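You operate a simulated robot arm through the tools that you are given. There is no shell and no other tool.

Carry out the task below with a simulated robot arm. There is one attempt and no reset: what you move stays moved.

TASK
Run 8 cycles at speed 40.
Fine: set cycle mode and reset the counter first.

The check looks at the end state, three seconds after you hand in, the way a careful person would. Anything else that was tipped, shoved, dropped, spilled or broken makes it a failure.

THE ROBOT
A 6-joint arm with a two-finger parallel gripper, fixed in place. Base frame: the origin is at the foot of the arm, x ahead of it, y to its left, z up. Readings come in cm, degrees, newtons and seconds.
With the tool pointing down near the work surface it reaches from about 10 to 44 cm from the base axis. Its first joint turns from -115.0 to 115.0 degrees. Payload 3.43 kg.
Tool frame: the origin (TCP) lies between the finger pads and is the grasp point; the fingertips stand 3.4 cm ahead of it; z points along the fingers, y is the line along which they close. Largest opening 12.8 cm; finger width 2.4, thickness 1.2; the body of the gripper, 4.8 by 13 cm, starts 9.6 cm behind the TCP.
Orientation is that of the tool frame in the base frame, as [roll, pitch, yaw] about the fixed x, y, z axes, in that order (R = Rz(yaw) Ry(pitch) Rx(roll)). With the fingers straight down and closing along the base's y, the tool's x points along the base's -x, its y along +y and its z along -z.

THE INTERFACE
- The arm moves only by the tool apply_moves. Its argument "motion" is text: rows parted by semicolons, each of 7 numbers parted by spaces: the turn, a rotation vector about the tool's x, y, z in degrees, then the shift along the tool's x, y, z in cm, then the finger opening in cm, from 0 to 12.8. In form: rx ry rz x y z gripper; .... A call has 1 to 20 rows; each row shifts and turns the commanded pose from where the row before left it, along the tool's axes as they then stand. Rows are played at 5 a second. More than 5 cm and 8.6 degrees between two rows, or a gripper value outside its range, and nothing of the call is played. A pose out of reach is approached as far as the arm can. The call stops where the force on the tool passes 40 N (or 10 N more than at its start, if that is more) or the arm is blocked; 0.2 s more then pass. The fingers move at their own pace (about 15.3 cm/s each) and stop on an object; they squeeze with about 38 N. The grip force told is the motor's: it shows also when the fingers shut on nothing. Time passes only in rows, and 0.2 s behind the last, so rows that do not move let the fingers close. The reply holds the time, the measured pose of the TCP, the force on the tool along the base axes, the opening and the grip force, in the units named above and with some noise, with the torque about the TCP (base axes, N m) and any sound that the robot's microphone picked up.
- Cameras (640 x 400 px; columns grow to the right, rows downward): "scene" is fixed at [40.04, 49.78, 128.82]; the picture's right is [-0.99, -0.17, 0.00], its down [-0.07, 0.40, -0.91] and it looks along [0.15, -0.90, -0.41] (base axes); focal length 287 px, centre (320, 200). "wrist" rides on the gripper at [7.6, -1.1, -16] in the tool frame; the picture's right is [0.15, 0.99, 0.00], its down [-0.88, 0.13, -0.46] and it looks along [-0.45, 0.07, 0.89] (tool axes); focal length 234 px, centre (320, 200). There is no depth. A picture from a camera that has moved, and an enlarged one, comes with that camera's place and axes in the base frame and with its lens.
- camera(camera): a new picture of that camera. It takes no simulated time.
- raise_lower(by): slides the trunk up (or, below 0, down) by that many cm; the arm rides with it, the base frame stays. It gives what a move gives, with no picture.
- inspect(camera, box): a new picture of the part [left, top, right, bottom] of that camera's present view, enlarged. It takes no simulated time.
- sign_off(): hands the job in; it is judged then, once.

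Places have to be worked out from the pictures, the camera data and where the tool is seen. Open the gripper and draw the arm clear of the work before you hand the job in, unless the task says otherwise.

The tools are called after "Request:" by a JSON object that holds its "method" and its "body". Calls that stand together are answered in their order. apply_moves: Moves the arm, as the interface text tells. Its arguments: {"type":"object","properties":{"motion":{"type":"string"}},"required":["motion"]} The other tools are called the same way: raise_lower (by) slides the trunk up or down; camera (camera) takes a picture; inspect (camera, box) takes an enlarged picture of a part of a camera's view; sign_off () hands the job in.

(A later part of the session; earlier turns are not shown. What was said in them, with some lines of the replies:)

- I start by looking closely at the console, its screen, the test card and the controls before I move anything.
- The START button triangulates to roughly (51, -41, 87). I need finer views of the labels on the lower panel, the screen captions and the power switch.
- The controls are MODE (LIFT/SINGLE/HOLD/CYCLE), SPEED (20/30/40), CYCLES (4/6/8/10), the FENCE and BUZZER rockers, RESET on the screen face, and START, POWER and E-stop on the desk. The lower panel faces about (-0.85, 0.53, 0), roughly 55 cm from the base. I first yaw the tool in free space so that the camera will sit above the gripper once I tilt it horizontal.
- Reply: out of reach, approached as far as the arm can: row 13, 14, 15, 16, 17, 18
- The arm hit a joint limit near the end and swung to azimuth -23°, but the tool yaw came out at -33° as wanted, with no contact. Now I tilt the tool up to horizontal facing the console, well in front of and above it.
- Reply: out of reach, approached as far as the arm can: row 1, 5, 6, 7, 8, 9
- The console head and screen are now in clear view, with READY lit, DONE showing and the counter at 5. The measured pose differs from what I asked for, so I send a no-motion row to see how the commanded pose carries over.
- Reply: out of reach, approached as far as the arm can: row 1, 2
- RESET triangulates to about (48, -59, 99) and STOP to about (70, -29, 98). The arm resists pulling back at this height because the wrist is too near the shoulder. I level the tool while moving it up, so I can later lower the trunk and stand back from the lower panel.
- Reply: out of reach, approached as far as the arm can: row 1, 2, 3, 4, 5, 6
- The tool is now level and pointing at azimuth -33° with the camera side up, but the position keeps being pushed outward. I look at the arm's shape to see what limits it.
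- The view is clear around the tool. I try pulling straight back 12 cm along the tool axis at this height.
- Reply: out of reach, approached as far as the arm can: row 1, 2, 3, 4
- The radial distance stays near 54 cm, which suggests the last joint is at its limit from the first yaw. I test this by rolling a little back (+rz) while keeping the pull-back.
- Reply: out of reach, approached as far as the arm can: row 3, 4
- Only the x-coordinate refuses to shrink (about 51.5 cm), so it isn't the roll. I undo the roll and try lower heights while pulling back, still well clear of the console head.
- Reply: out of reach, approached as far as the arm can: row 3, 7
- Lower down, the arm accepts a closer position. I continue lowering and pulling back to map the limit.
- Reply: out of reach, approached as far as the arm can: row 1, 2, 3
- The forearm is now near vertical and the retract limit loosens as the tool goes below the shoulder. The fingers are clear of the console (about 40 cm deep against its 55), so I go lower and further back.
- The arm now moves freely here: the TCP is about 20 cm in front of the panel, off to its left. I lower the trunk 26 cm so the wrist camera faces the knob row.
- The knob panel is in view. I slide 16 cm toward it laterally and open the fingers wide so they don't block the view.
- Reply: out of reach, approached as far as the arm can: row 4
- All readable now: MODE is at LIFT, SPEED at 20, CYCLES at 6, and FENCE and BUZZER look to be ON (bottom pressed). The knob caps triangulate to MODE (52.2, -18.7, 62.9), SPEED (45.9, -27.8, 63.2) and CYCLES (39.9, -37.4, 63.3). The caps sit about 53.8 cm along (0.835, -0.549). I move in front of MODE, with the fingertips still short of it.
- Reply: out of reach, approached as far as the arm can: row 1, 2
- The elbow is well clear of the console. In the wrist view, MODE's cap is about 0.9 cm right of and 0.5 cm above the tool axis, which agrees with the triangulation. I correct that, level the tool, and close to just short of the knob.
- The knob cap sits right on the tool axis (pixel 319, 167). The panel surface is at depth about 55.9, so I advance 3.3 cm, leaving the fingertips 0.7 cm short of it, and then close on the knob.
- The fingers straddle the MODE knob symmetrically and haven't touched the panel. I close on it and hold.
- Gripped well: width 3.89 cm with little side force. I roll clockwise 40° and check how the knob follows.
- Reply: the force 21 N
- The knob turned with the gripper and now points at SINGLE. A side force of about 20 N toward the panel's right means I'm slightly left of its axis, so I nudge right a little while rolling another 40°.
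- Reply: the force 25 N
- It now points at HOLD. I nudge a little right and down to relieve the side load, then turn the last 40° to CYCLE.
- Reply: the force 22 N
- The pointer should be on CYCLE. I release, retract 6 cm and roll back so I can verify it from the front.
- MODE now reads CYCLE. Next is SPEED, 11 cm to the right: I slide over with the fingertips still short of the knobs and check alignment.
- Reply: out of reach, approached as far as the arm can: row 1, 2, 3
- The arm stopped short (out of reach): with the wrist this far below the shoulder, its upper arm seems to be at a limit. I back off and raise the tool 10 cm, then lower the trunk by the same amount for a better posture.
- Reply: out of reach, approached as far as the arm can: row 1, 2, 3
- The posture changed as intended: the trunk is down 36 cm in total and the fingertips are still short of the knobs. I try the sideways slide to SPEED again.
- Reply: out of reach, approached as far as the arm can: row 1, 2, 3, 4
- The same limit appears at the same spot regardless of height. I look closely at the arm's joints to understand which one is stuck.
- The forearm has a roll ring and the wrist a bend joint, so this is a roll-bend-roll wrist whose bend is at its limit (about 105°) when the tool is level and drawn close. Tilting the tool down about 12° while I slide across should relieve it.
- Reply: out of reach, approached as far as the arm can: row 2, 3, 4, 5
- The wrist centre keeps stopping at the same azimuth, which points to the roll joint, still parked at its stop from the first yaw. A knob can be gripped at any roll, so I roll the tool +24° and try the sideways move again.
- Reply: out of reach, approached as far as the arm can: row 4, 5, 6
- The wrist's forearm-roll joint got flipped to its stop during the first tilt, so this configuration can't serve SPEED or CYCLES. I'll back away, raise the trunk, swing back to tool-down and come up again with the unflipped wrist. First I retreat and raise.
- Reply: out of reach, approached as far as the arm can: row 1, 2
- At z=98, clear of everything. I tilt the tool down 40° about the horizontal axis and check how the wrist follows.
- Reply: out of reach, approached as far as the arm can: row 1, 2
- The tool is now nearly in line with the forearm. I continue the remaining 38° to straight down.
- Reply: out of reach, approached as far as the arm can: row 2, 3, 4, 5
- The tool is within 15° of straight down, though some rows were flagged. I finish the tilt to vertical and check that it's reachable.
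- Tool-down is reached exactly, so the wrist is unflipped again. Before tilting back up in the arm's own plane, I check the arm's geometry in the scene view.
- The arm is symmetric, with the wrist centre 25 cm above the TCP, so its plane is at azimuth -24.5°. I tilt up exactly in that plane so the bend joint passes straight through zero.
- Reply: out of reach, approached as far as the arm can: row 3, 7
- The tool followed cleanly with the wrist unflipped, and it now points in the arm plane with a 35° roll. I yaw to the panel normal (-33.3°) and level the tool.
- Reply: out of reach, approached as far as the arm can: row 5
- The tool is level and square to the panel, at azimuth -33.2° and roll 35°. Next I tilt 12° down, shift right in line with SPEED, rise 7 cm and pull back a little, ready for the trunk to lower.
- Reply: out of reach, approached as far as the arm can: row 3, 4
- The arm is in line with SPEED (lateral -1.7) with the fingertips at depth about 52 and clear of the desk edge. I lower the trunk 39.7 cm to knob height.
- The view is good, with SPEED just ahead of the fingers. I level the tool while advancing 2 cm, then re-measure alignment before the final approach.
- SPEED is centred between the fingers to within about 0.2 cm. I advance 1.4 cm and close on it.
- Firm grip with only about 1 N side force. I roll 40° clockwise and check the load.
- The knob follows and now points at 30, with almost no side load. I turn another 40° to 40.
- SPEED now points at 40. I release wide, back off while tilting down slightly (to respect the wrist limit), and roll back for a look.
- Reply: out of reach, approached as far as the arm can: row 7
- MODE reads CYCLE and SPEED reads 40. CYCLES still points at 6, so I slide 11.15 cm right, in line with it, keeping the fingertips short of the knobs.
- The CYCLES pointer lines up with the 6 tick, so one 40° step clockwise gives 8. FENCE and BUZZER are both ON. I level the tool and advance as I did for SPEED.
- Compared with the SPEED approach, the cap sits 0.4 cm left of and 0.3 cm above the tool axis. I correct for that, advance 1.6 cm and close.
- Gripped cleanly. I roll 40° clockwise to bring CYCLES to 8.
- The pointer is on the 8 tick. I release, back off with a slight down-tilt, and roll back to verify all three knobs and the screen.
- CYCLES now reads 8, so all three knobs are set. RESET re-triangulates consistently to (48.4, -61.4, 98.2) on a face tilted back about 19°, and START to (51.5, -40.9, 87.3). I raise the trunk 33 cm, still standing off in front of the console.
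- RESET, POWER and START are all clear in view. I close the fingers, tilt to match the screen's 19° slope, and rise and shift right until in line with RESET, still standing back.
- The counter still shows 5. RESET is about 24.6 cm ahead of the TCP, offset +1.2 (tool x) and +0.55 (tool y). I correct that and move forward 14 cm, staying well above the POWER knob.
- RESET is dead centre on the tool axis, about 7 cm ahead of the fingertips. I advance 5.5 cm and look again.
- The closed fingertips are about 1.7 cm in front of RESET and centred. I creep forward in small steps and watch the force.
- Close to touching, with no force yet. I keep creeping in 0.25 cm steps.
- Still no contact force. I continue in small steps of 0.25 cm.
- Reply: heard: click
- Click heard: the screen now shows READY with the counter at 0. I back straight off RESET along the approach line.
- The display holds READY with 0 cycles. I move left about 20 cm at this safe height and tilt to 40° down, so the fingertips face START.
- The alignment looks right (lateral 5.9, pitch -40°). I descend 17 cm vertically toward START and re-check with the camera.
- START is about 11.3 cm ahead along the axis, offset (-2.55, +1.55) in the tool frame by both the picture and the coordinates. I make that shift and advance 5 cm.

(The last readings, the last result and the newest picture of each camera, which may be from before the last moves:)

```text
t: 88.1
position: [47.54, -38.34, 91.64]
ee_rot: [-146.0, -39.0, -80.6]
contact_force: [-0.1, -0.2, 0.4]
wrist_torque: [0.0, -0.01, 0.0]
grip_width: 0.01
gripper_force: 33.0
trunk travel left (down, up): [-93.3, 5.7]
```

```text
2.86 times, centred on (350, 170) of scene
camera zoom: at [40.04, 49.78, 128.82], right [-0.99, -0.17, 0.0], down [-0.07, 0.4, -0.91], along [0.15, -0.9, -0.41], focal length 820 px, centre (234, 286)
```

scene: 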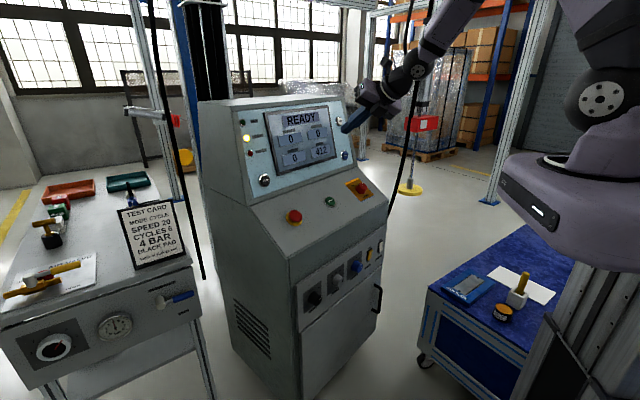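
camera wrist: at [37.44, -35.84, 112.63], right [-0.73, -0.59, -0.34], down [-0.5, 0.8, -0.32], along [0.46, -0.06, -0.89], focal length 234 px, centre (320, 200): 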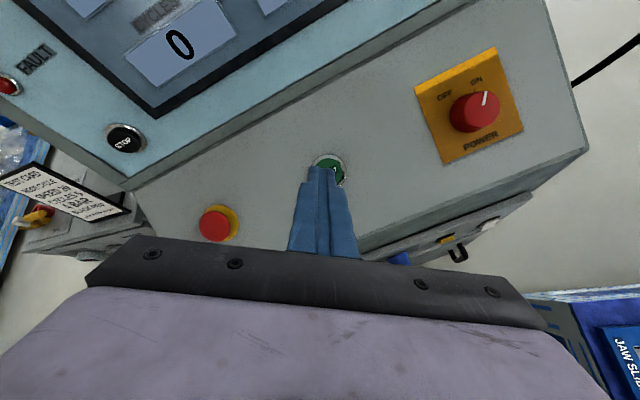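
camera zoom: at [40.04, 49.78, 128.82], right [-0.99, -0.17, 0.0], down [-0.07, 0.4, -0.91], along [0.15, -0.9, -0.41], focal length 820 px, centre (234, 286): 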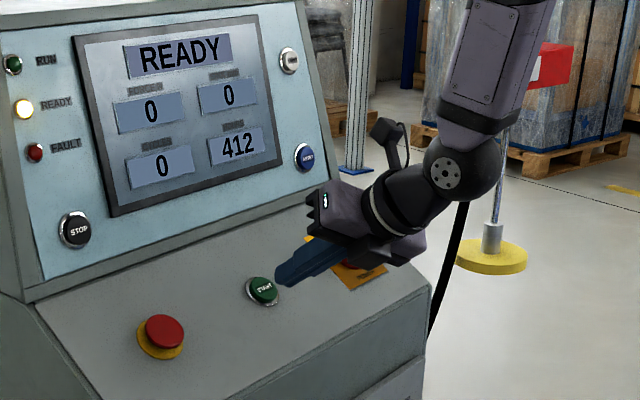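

START is centred to within 0.3 cm, with about 3–4 cm left. I trim slightly and advance 2 cm, then creep.

Request:
{"method": "apply_moves", "body": {"motion": "0 0 0 0.25 0 1 0; 0 0 0 0 0 1 0; 0 0 0 0 0 0.4 0; 0 0 0 0 0 0 0"}}

Request:
{"method": "inspect", "body": {"camera": "wrist", "box": [250, 120, 410, 260]}}

Request:
{"method": "inspect", "body": {"camera": "scene", "box": [290, 150, 400, 230]}}

```text
t: 89.1
position: [49.12, -39.44, 90.19]
ee_rot: [-145.9, -39.0, -80.5]
contact_force: [0.6, -0.1, 0.2]
wrist_torque: [-0.02, 0.05, 0.02]
grip_width: 0.04
gripper_force: 33.0
trunk travel left (down, up): [-93.3, 5.7]
```

```text
2.86 times, centred on (330, 190) of wrist
camera zoom: at [40.78, -37.97, 105.76], right [-0.73, -0.59, -0.34], down [-0.5, 0.81, -0.32], along [0.46, -0.06, -0.89], focal length 669 px, centre (291, 229)
```

zoom: 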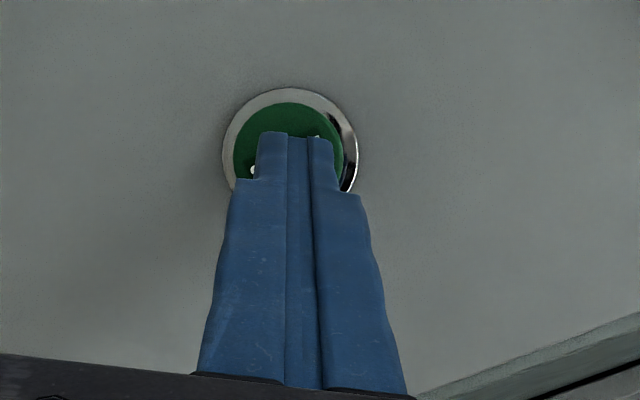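

```text
5.00 times, centred on (345, 190) of scene
camera zoom: at [40.04, 49.78, 128.82], right [-0.99, -0.17, 0.0], down [-0.07, 0.4, -0.91], along [0.15, -0.9, -0.41], focal length 1436 px, centre (195, 250)
```

zoom: 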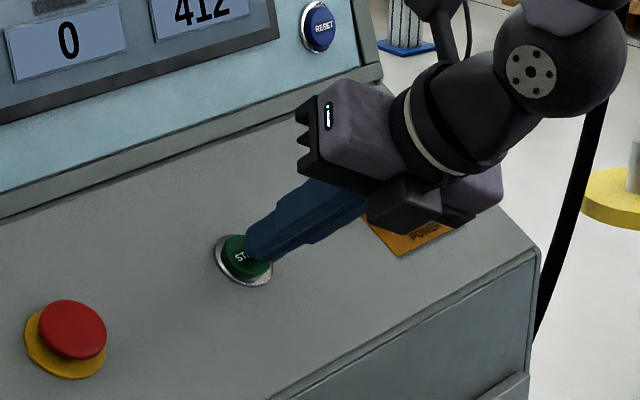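

The fingertip is hovering just over START. I creep in 0.25 cm steps, listening for the click.

Request:
{"method": "apply_moves", "body": {"motion": "0 0 0 0 0 0.25 0; 0 0 0 0 0 0.25 0; 0 0 0 0 0 0.25 0; 0 0 0 0 0 0 0"}}

```text
t: 90.1
position: [49.6, -39.78, 89.74]
ee_rot: [-146.0, -39.1, -80.6]
contact_force: [-0.8, 1.5, 1.8]
wrist_torque: [0.02, 0.0, 0.01]
grip_width: 0.01
gripper_force: 33.4
trunk travel left (down, up): [-93.3, 5.7]
heard: click
```

Click heard at START. I check the screen right away before moving.

Request:
{"method": "inspect", "body": {"camera": "scene", "box": [230, 95, 360, 195]}}

```text
4.00 times, centred on (295, 145) of scene
camera zoom: at [40.04, 49.78, 128.82], right [-0.99, -0.17, 0.0], down [-0.07, 0.4, -0.91], along [0.15, -0.9, -0.41], focal length 1148 px, centre (420, 420)
```

zoom: 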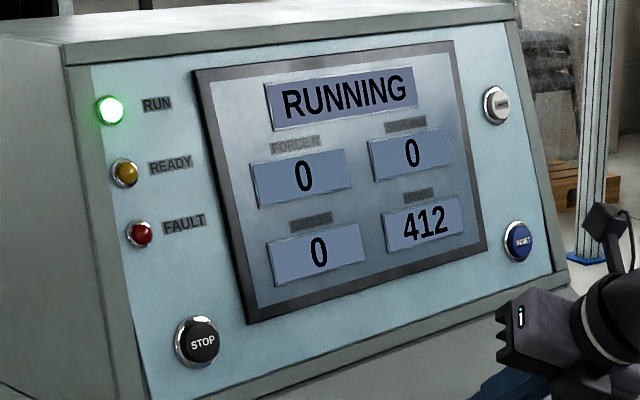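

The machine shows RUNNING with the RUN lamp lit and the counter starting from 0. I back off START along the approach line and rise clear.

Request:
{"method": "apply_moves", "body": {"motion": "0 0 0 0 0 -1.5 0; 0 0 0 0 0 -3 0; 0 0 0 0 0 -4 0; 0 0 0 0 0 -4 0; 0 0 0 2.4 -1.65 -3 0; 0 0 0 2.4 -1.65 -3 0; 0 0 0 0 0 0 0"}}

Request:
{"method": "camera", "body": {"camera": "scene"}}

Request:
{"method": "inspect", "body": {"camera": "scene", "box": [230, 95, 360, 195]}}

```text
t: 91.7
position: [41.01, -34.04, 106.07]
ee_rot: [-146.1, -39.0, -80.5]
contact_force: [-0.4, 1.0, 0.4]
wrist_torque: [-0.01, -0.03, 0.0]
grip_width: 0.0
gripper_force: 33.2
trunk travel left (down, up): [-93.3, 5.7]
```

```text
taken
```

scene: 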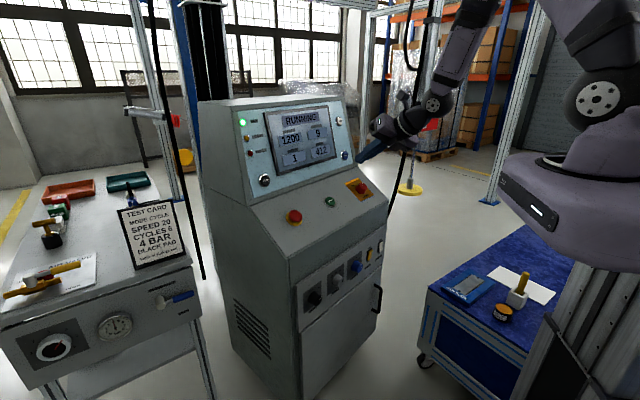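

```text
4.00 times, centred on (295, 145) of scene
camera zoom: at [40.04, 49.78, 128.82], right [-0.99, -0.17, 0.0], down [-0.07, 0.4, -0.91], along [0.15, -0.9, -0.41], focal length 1148 px, centre (420, 420)
```

zoom: 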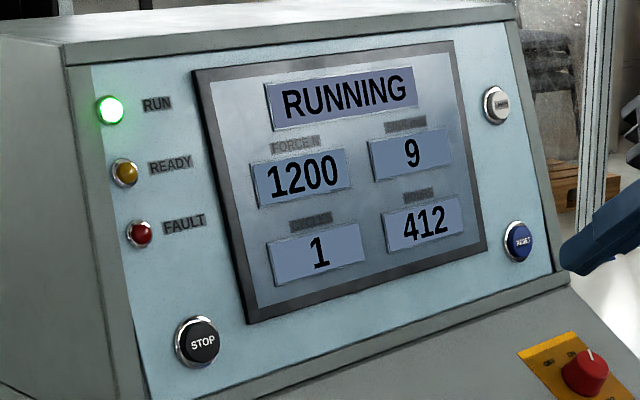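

Counting has begun (1 cycle done, RUN lamp green). I draw the arm further back from the console, open the gripper, and let time pass.

Request:
{"method": "apply_moves", "body": {"motion": "0 0 0 -1.4 1.0 -2 4; 0 0 0 -1.4 1.0 -2 8; 0 0 0 -1.4 1.0 -2 12; 0 0 0 0 0 0 12; 0 0 0 0 0 0 12; 0 0 0 0 0 0 12; 0 0 0 0 0 0 12; 0 0 0 0 0 0 12; 0 0 0 0 0 0 12; 0 0 0 0 0 0 12; 0 0 0 0 0 0 12; 0 0 0 0 0 0 12; 0 0 0 0 0 0 12; 0 0 0 0 0 0 12; 0 0 0 0 0 0 12; 0 0 0 0 0 0 12; 0 0 0 0 0 0 12; 0 0 0 0 0 0 12; 0 0 0 0 0 0 12; 0 0 0 0 0 0 12"}}

Request:
{"method": "inspect", "body": {"camera": "scene", "box": [230, 95, 360, 195]}}

```text
t: 95.9
position: [34.85, -30.63, 105.9]
ee_rot: [-146.1, -38.9, -80.5]
contact_force: [-0.7, -0.7, -0.4]
wrist_torque: [-0.02, 0.01, 0.0]
grip_width: 12.01
gripper_force: 0.0
out of reach, approached as far as the arm can: row 3
trunk travel left (down, up): [-93.3, 5.7]
```

```text
4.00 times, centred on (295, 145) of scene
camera zoom: at [40.04, 49.78, 128.82], right [-0.99, -0.17, 0.0], down [-0.07, 0.4, -0.91], along [0.15, -0.9, -0.41], focal length 1148 px, centre (420, 420)
```

zoom: 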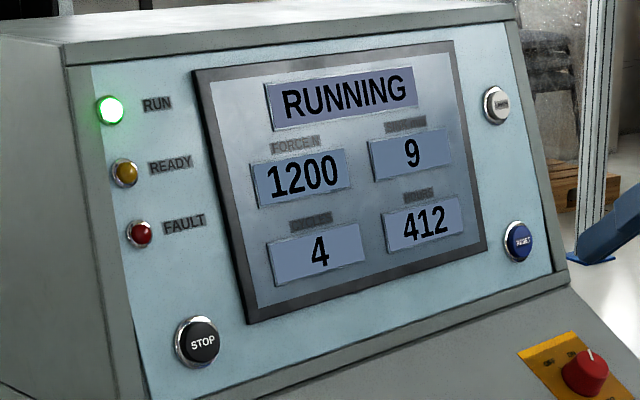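

Four cycles are done and it's still running normally. I wait in place for the rest.

Request:
{"method": "apply_moves", "body": {"motion": "0 0 0 0 0 0 12; 0 0 0 0 0 0 12; 0 0 0 0 0 0 12; 0 0 0 0 0 0 12; 0 0 0 0 0 0 12; 0 0 0 0 0 0 12; 0 0 0 0 0 0 12; 0 0 0 0 0 0 12; 0 0 0 0 0 0 12; 0 0 0 0 0 0 12; 0 0 0 0 0 0 12; 0 0 0 0 0 0 12; 0 0 0 0 0 0 12; 0 0 0 0 0 0 12; 0 0 0 0 0 0 12; 0 0 0 0 0 0 12; 0 0 0 0 0 0 12; 0 0 0 0 0 0 12; 0 0 0 0 0 0 12; 0 0 0 0 0 0 12"}}

Request:
{"method": "inspect", "body": {"camera": "scene", "box": [230, 95, 360, 195]}}

```text
t: 100.1
position: [34.87, -30.5, 105.9]
ee_rot: [-145.9, -39.0, -80.5]
contact_force: [-0.3, 0.7, -0.1]
wrist_torque: [-0.02, 0.02, -0.02]
grip_width: 12.02
gripper_force: 0.1
trunk travel left (down, up): [-93.3, 5.7]
```

```text
4.00 times, centred on (295, 145) of scene
camera zoom: at [40.04, 49.78, 128.82], right [-0.99, -0.17, 0.0], down [-0.07, 0.4, -0.91], along [0.15, -0.9, -0.41], focal length 1148 px, centre (420, 420)
```

zoom: 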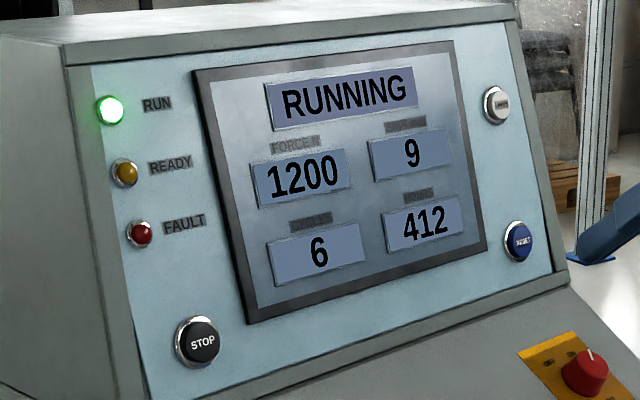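

Six cycles are done. I keep waiting for the last two.

Request:
{"method": "apply_moves", "body": {"motion": "0 0 0 0 0 0 12; 0 0 0 0 0 0 12; 0 0 0 0 0 0 12; 0 0 0 0 0 0 12; 0 0 0 0 0 0 12; 0 0 0 0 0 0 12; 0 0 0 0 0 0 12; 0 0 0 0 0 0 12; 0 0 0 0 0 0 12; 0 0 0 0 0 0 12; 0 0 0 0 0 0 12; 0 0 0 0 0 0 12; 0 0 0 0 0 0 12; 0 0 0 0 0 0 12; 0 0 0 0 0 0 12; 0 0 0 0 0 0 12; 0 0 0 0 0 0 12; 0 0 0 0 0 0 12; 0 0 0 0 0 0 12; 0 0 0 0 0 0 12"}}

Request:
{"method": "inspect", "body": {"camera": "scene", "box": [230, 95, 360, 195]}}

Request:
{"method": "camera", "body": {"camera": "scene"}}

```text
t: 104.3
position: [34.93, -30.43, 105.97]
ee_rot: [-146.0, -39.0, -80.4]
contact_force: [-0.3, 0.3, -0.5]
wrist_torque: [0.03, 0.0, -0.02]
grip_width: 12.01
gripper_force: 0.1
trunk travel left (down, up): [-93.3, 5.7]
```

```text
4.00 times, centred on (295, 145) of scene
camera zoom: at [40.04, 49.78, 128.82], right [-0.99, -0.17, 0.0], down [-0.07, 0.4, -0.91], along [0.15, -0.9, -0.41], focal length 1148 px, centre (420, 420)
```

zoom: 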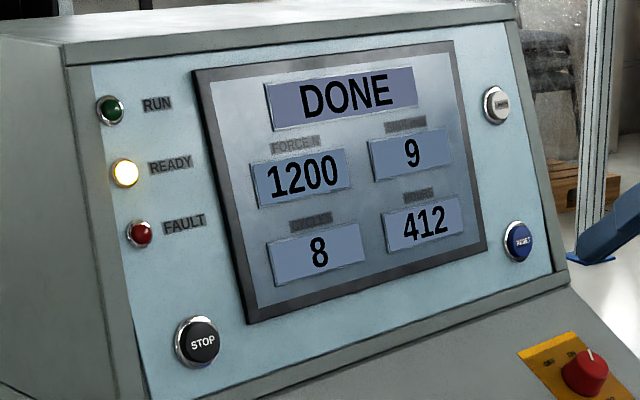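

```text
taken
```

scene: 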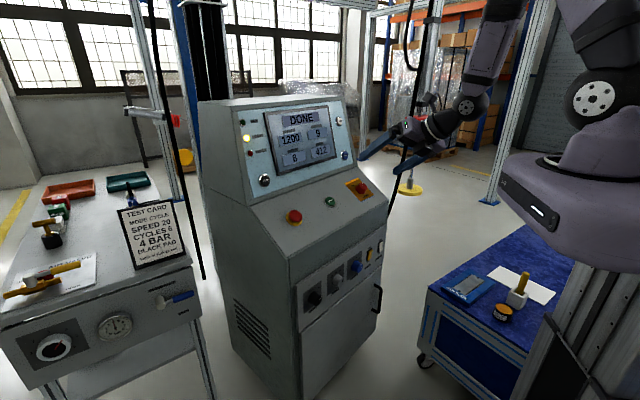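

DONE with 8 cycles, READY lit and no fault. I check the knob settings once more from the fixed camera before handing in.

Request:
{"method": "inspect", "body": {"camera": "scene", "box": [295, 240, 395, 320]}}

Request:
{"method": "inspect", "body": {"camera": "scene", "box": [250, 165, 400, 260]}}

```text
5.00 times, centred on (345, 280) of scene
camera zoom: at [40.04, 49.78, 128.82], right [-0.99, -0.17, 0.0], down [-0.07, 0.4, -0.91], along [0.15, -0.9, -0.41], focal length 1436 px, centre (195, -200)
```

zoom: 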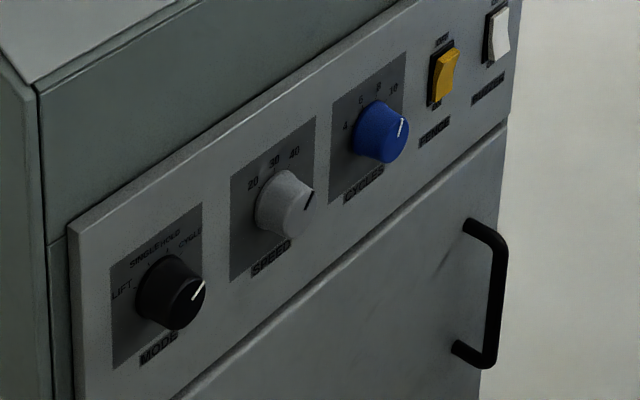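

```text
4.21 times, centred on (325, 212) of scene
camera zoom: at [40.04, 49.78, 128.82], right [-0.99, -0.17, 0.0], down [-0.07, 0.4, -0.91], along [0.15, -0.9, -0.41], focal length 1209 px, centre (299, 147)
```

zoom: 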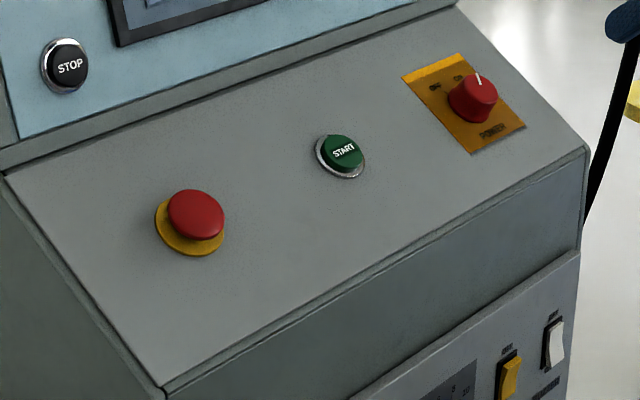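

MODE is at CYCLE, SPEED at 40 and CYCLES at 8. The screen shows DONE with a count of 8, and the E-stop, POWER, FENCE and BUZZER are untouched. The gripper is open and the arm is clear of the console, so I hand in.

Request:
{"method": "sign_off", "body": {}}

```text
The job is handed in.
```

The machine ran 8 cycles at speed 40. The screen shows DONE with the counter at 8, and there is no fault.

- **Settings:** I turned MODE from LIFT to CYCLE, SPEED from 20 to 40 and CYCLES from 6 to 8. All three were checked on camera afterwards.
- **Counter:** I pressed RESET before starting. The screen went from DONE with a count of 5 to READY with 0.
- **Run:** I pressed START once, and the counter ran from 0 to 8.
- **Everything else:** I didn't touch the E-stop, POWER, FENCE or BUZZER, and I saw nothing else moved or knocked over. The gripper is open and the arm is clear of the console.

The test card on the bench gives speed 20 and 6 cycles. I followed your numbers and left the card's other items, 4 bar and black pad, as they were.
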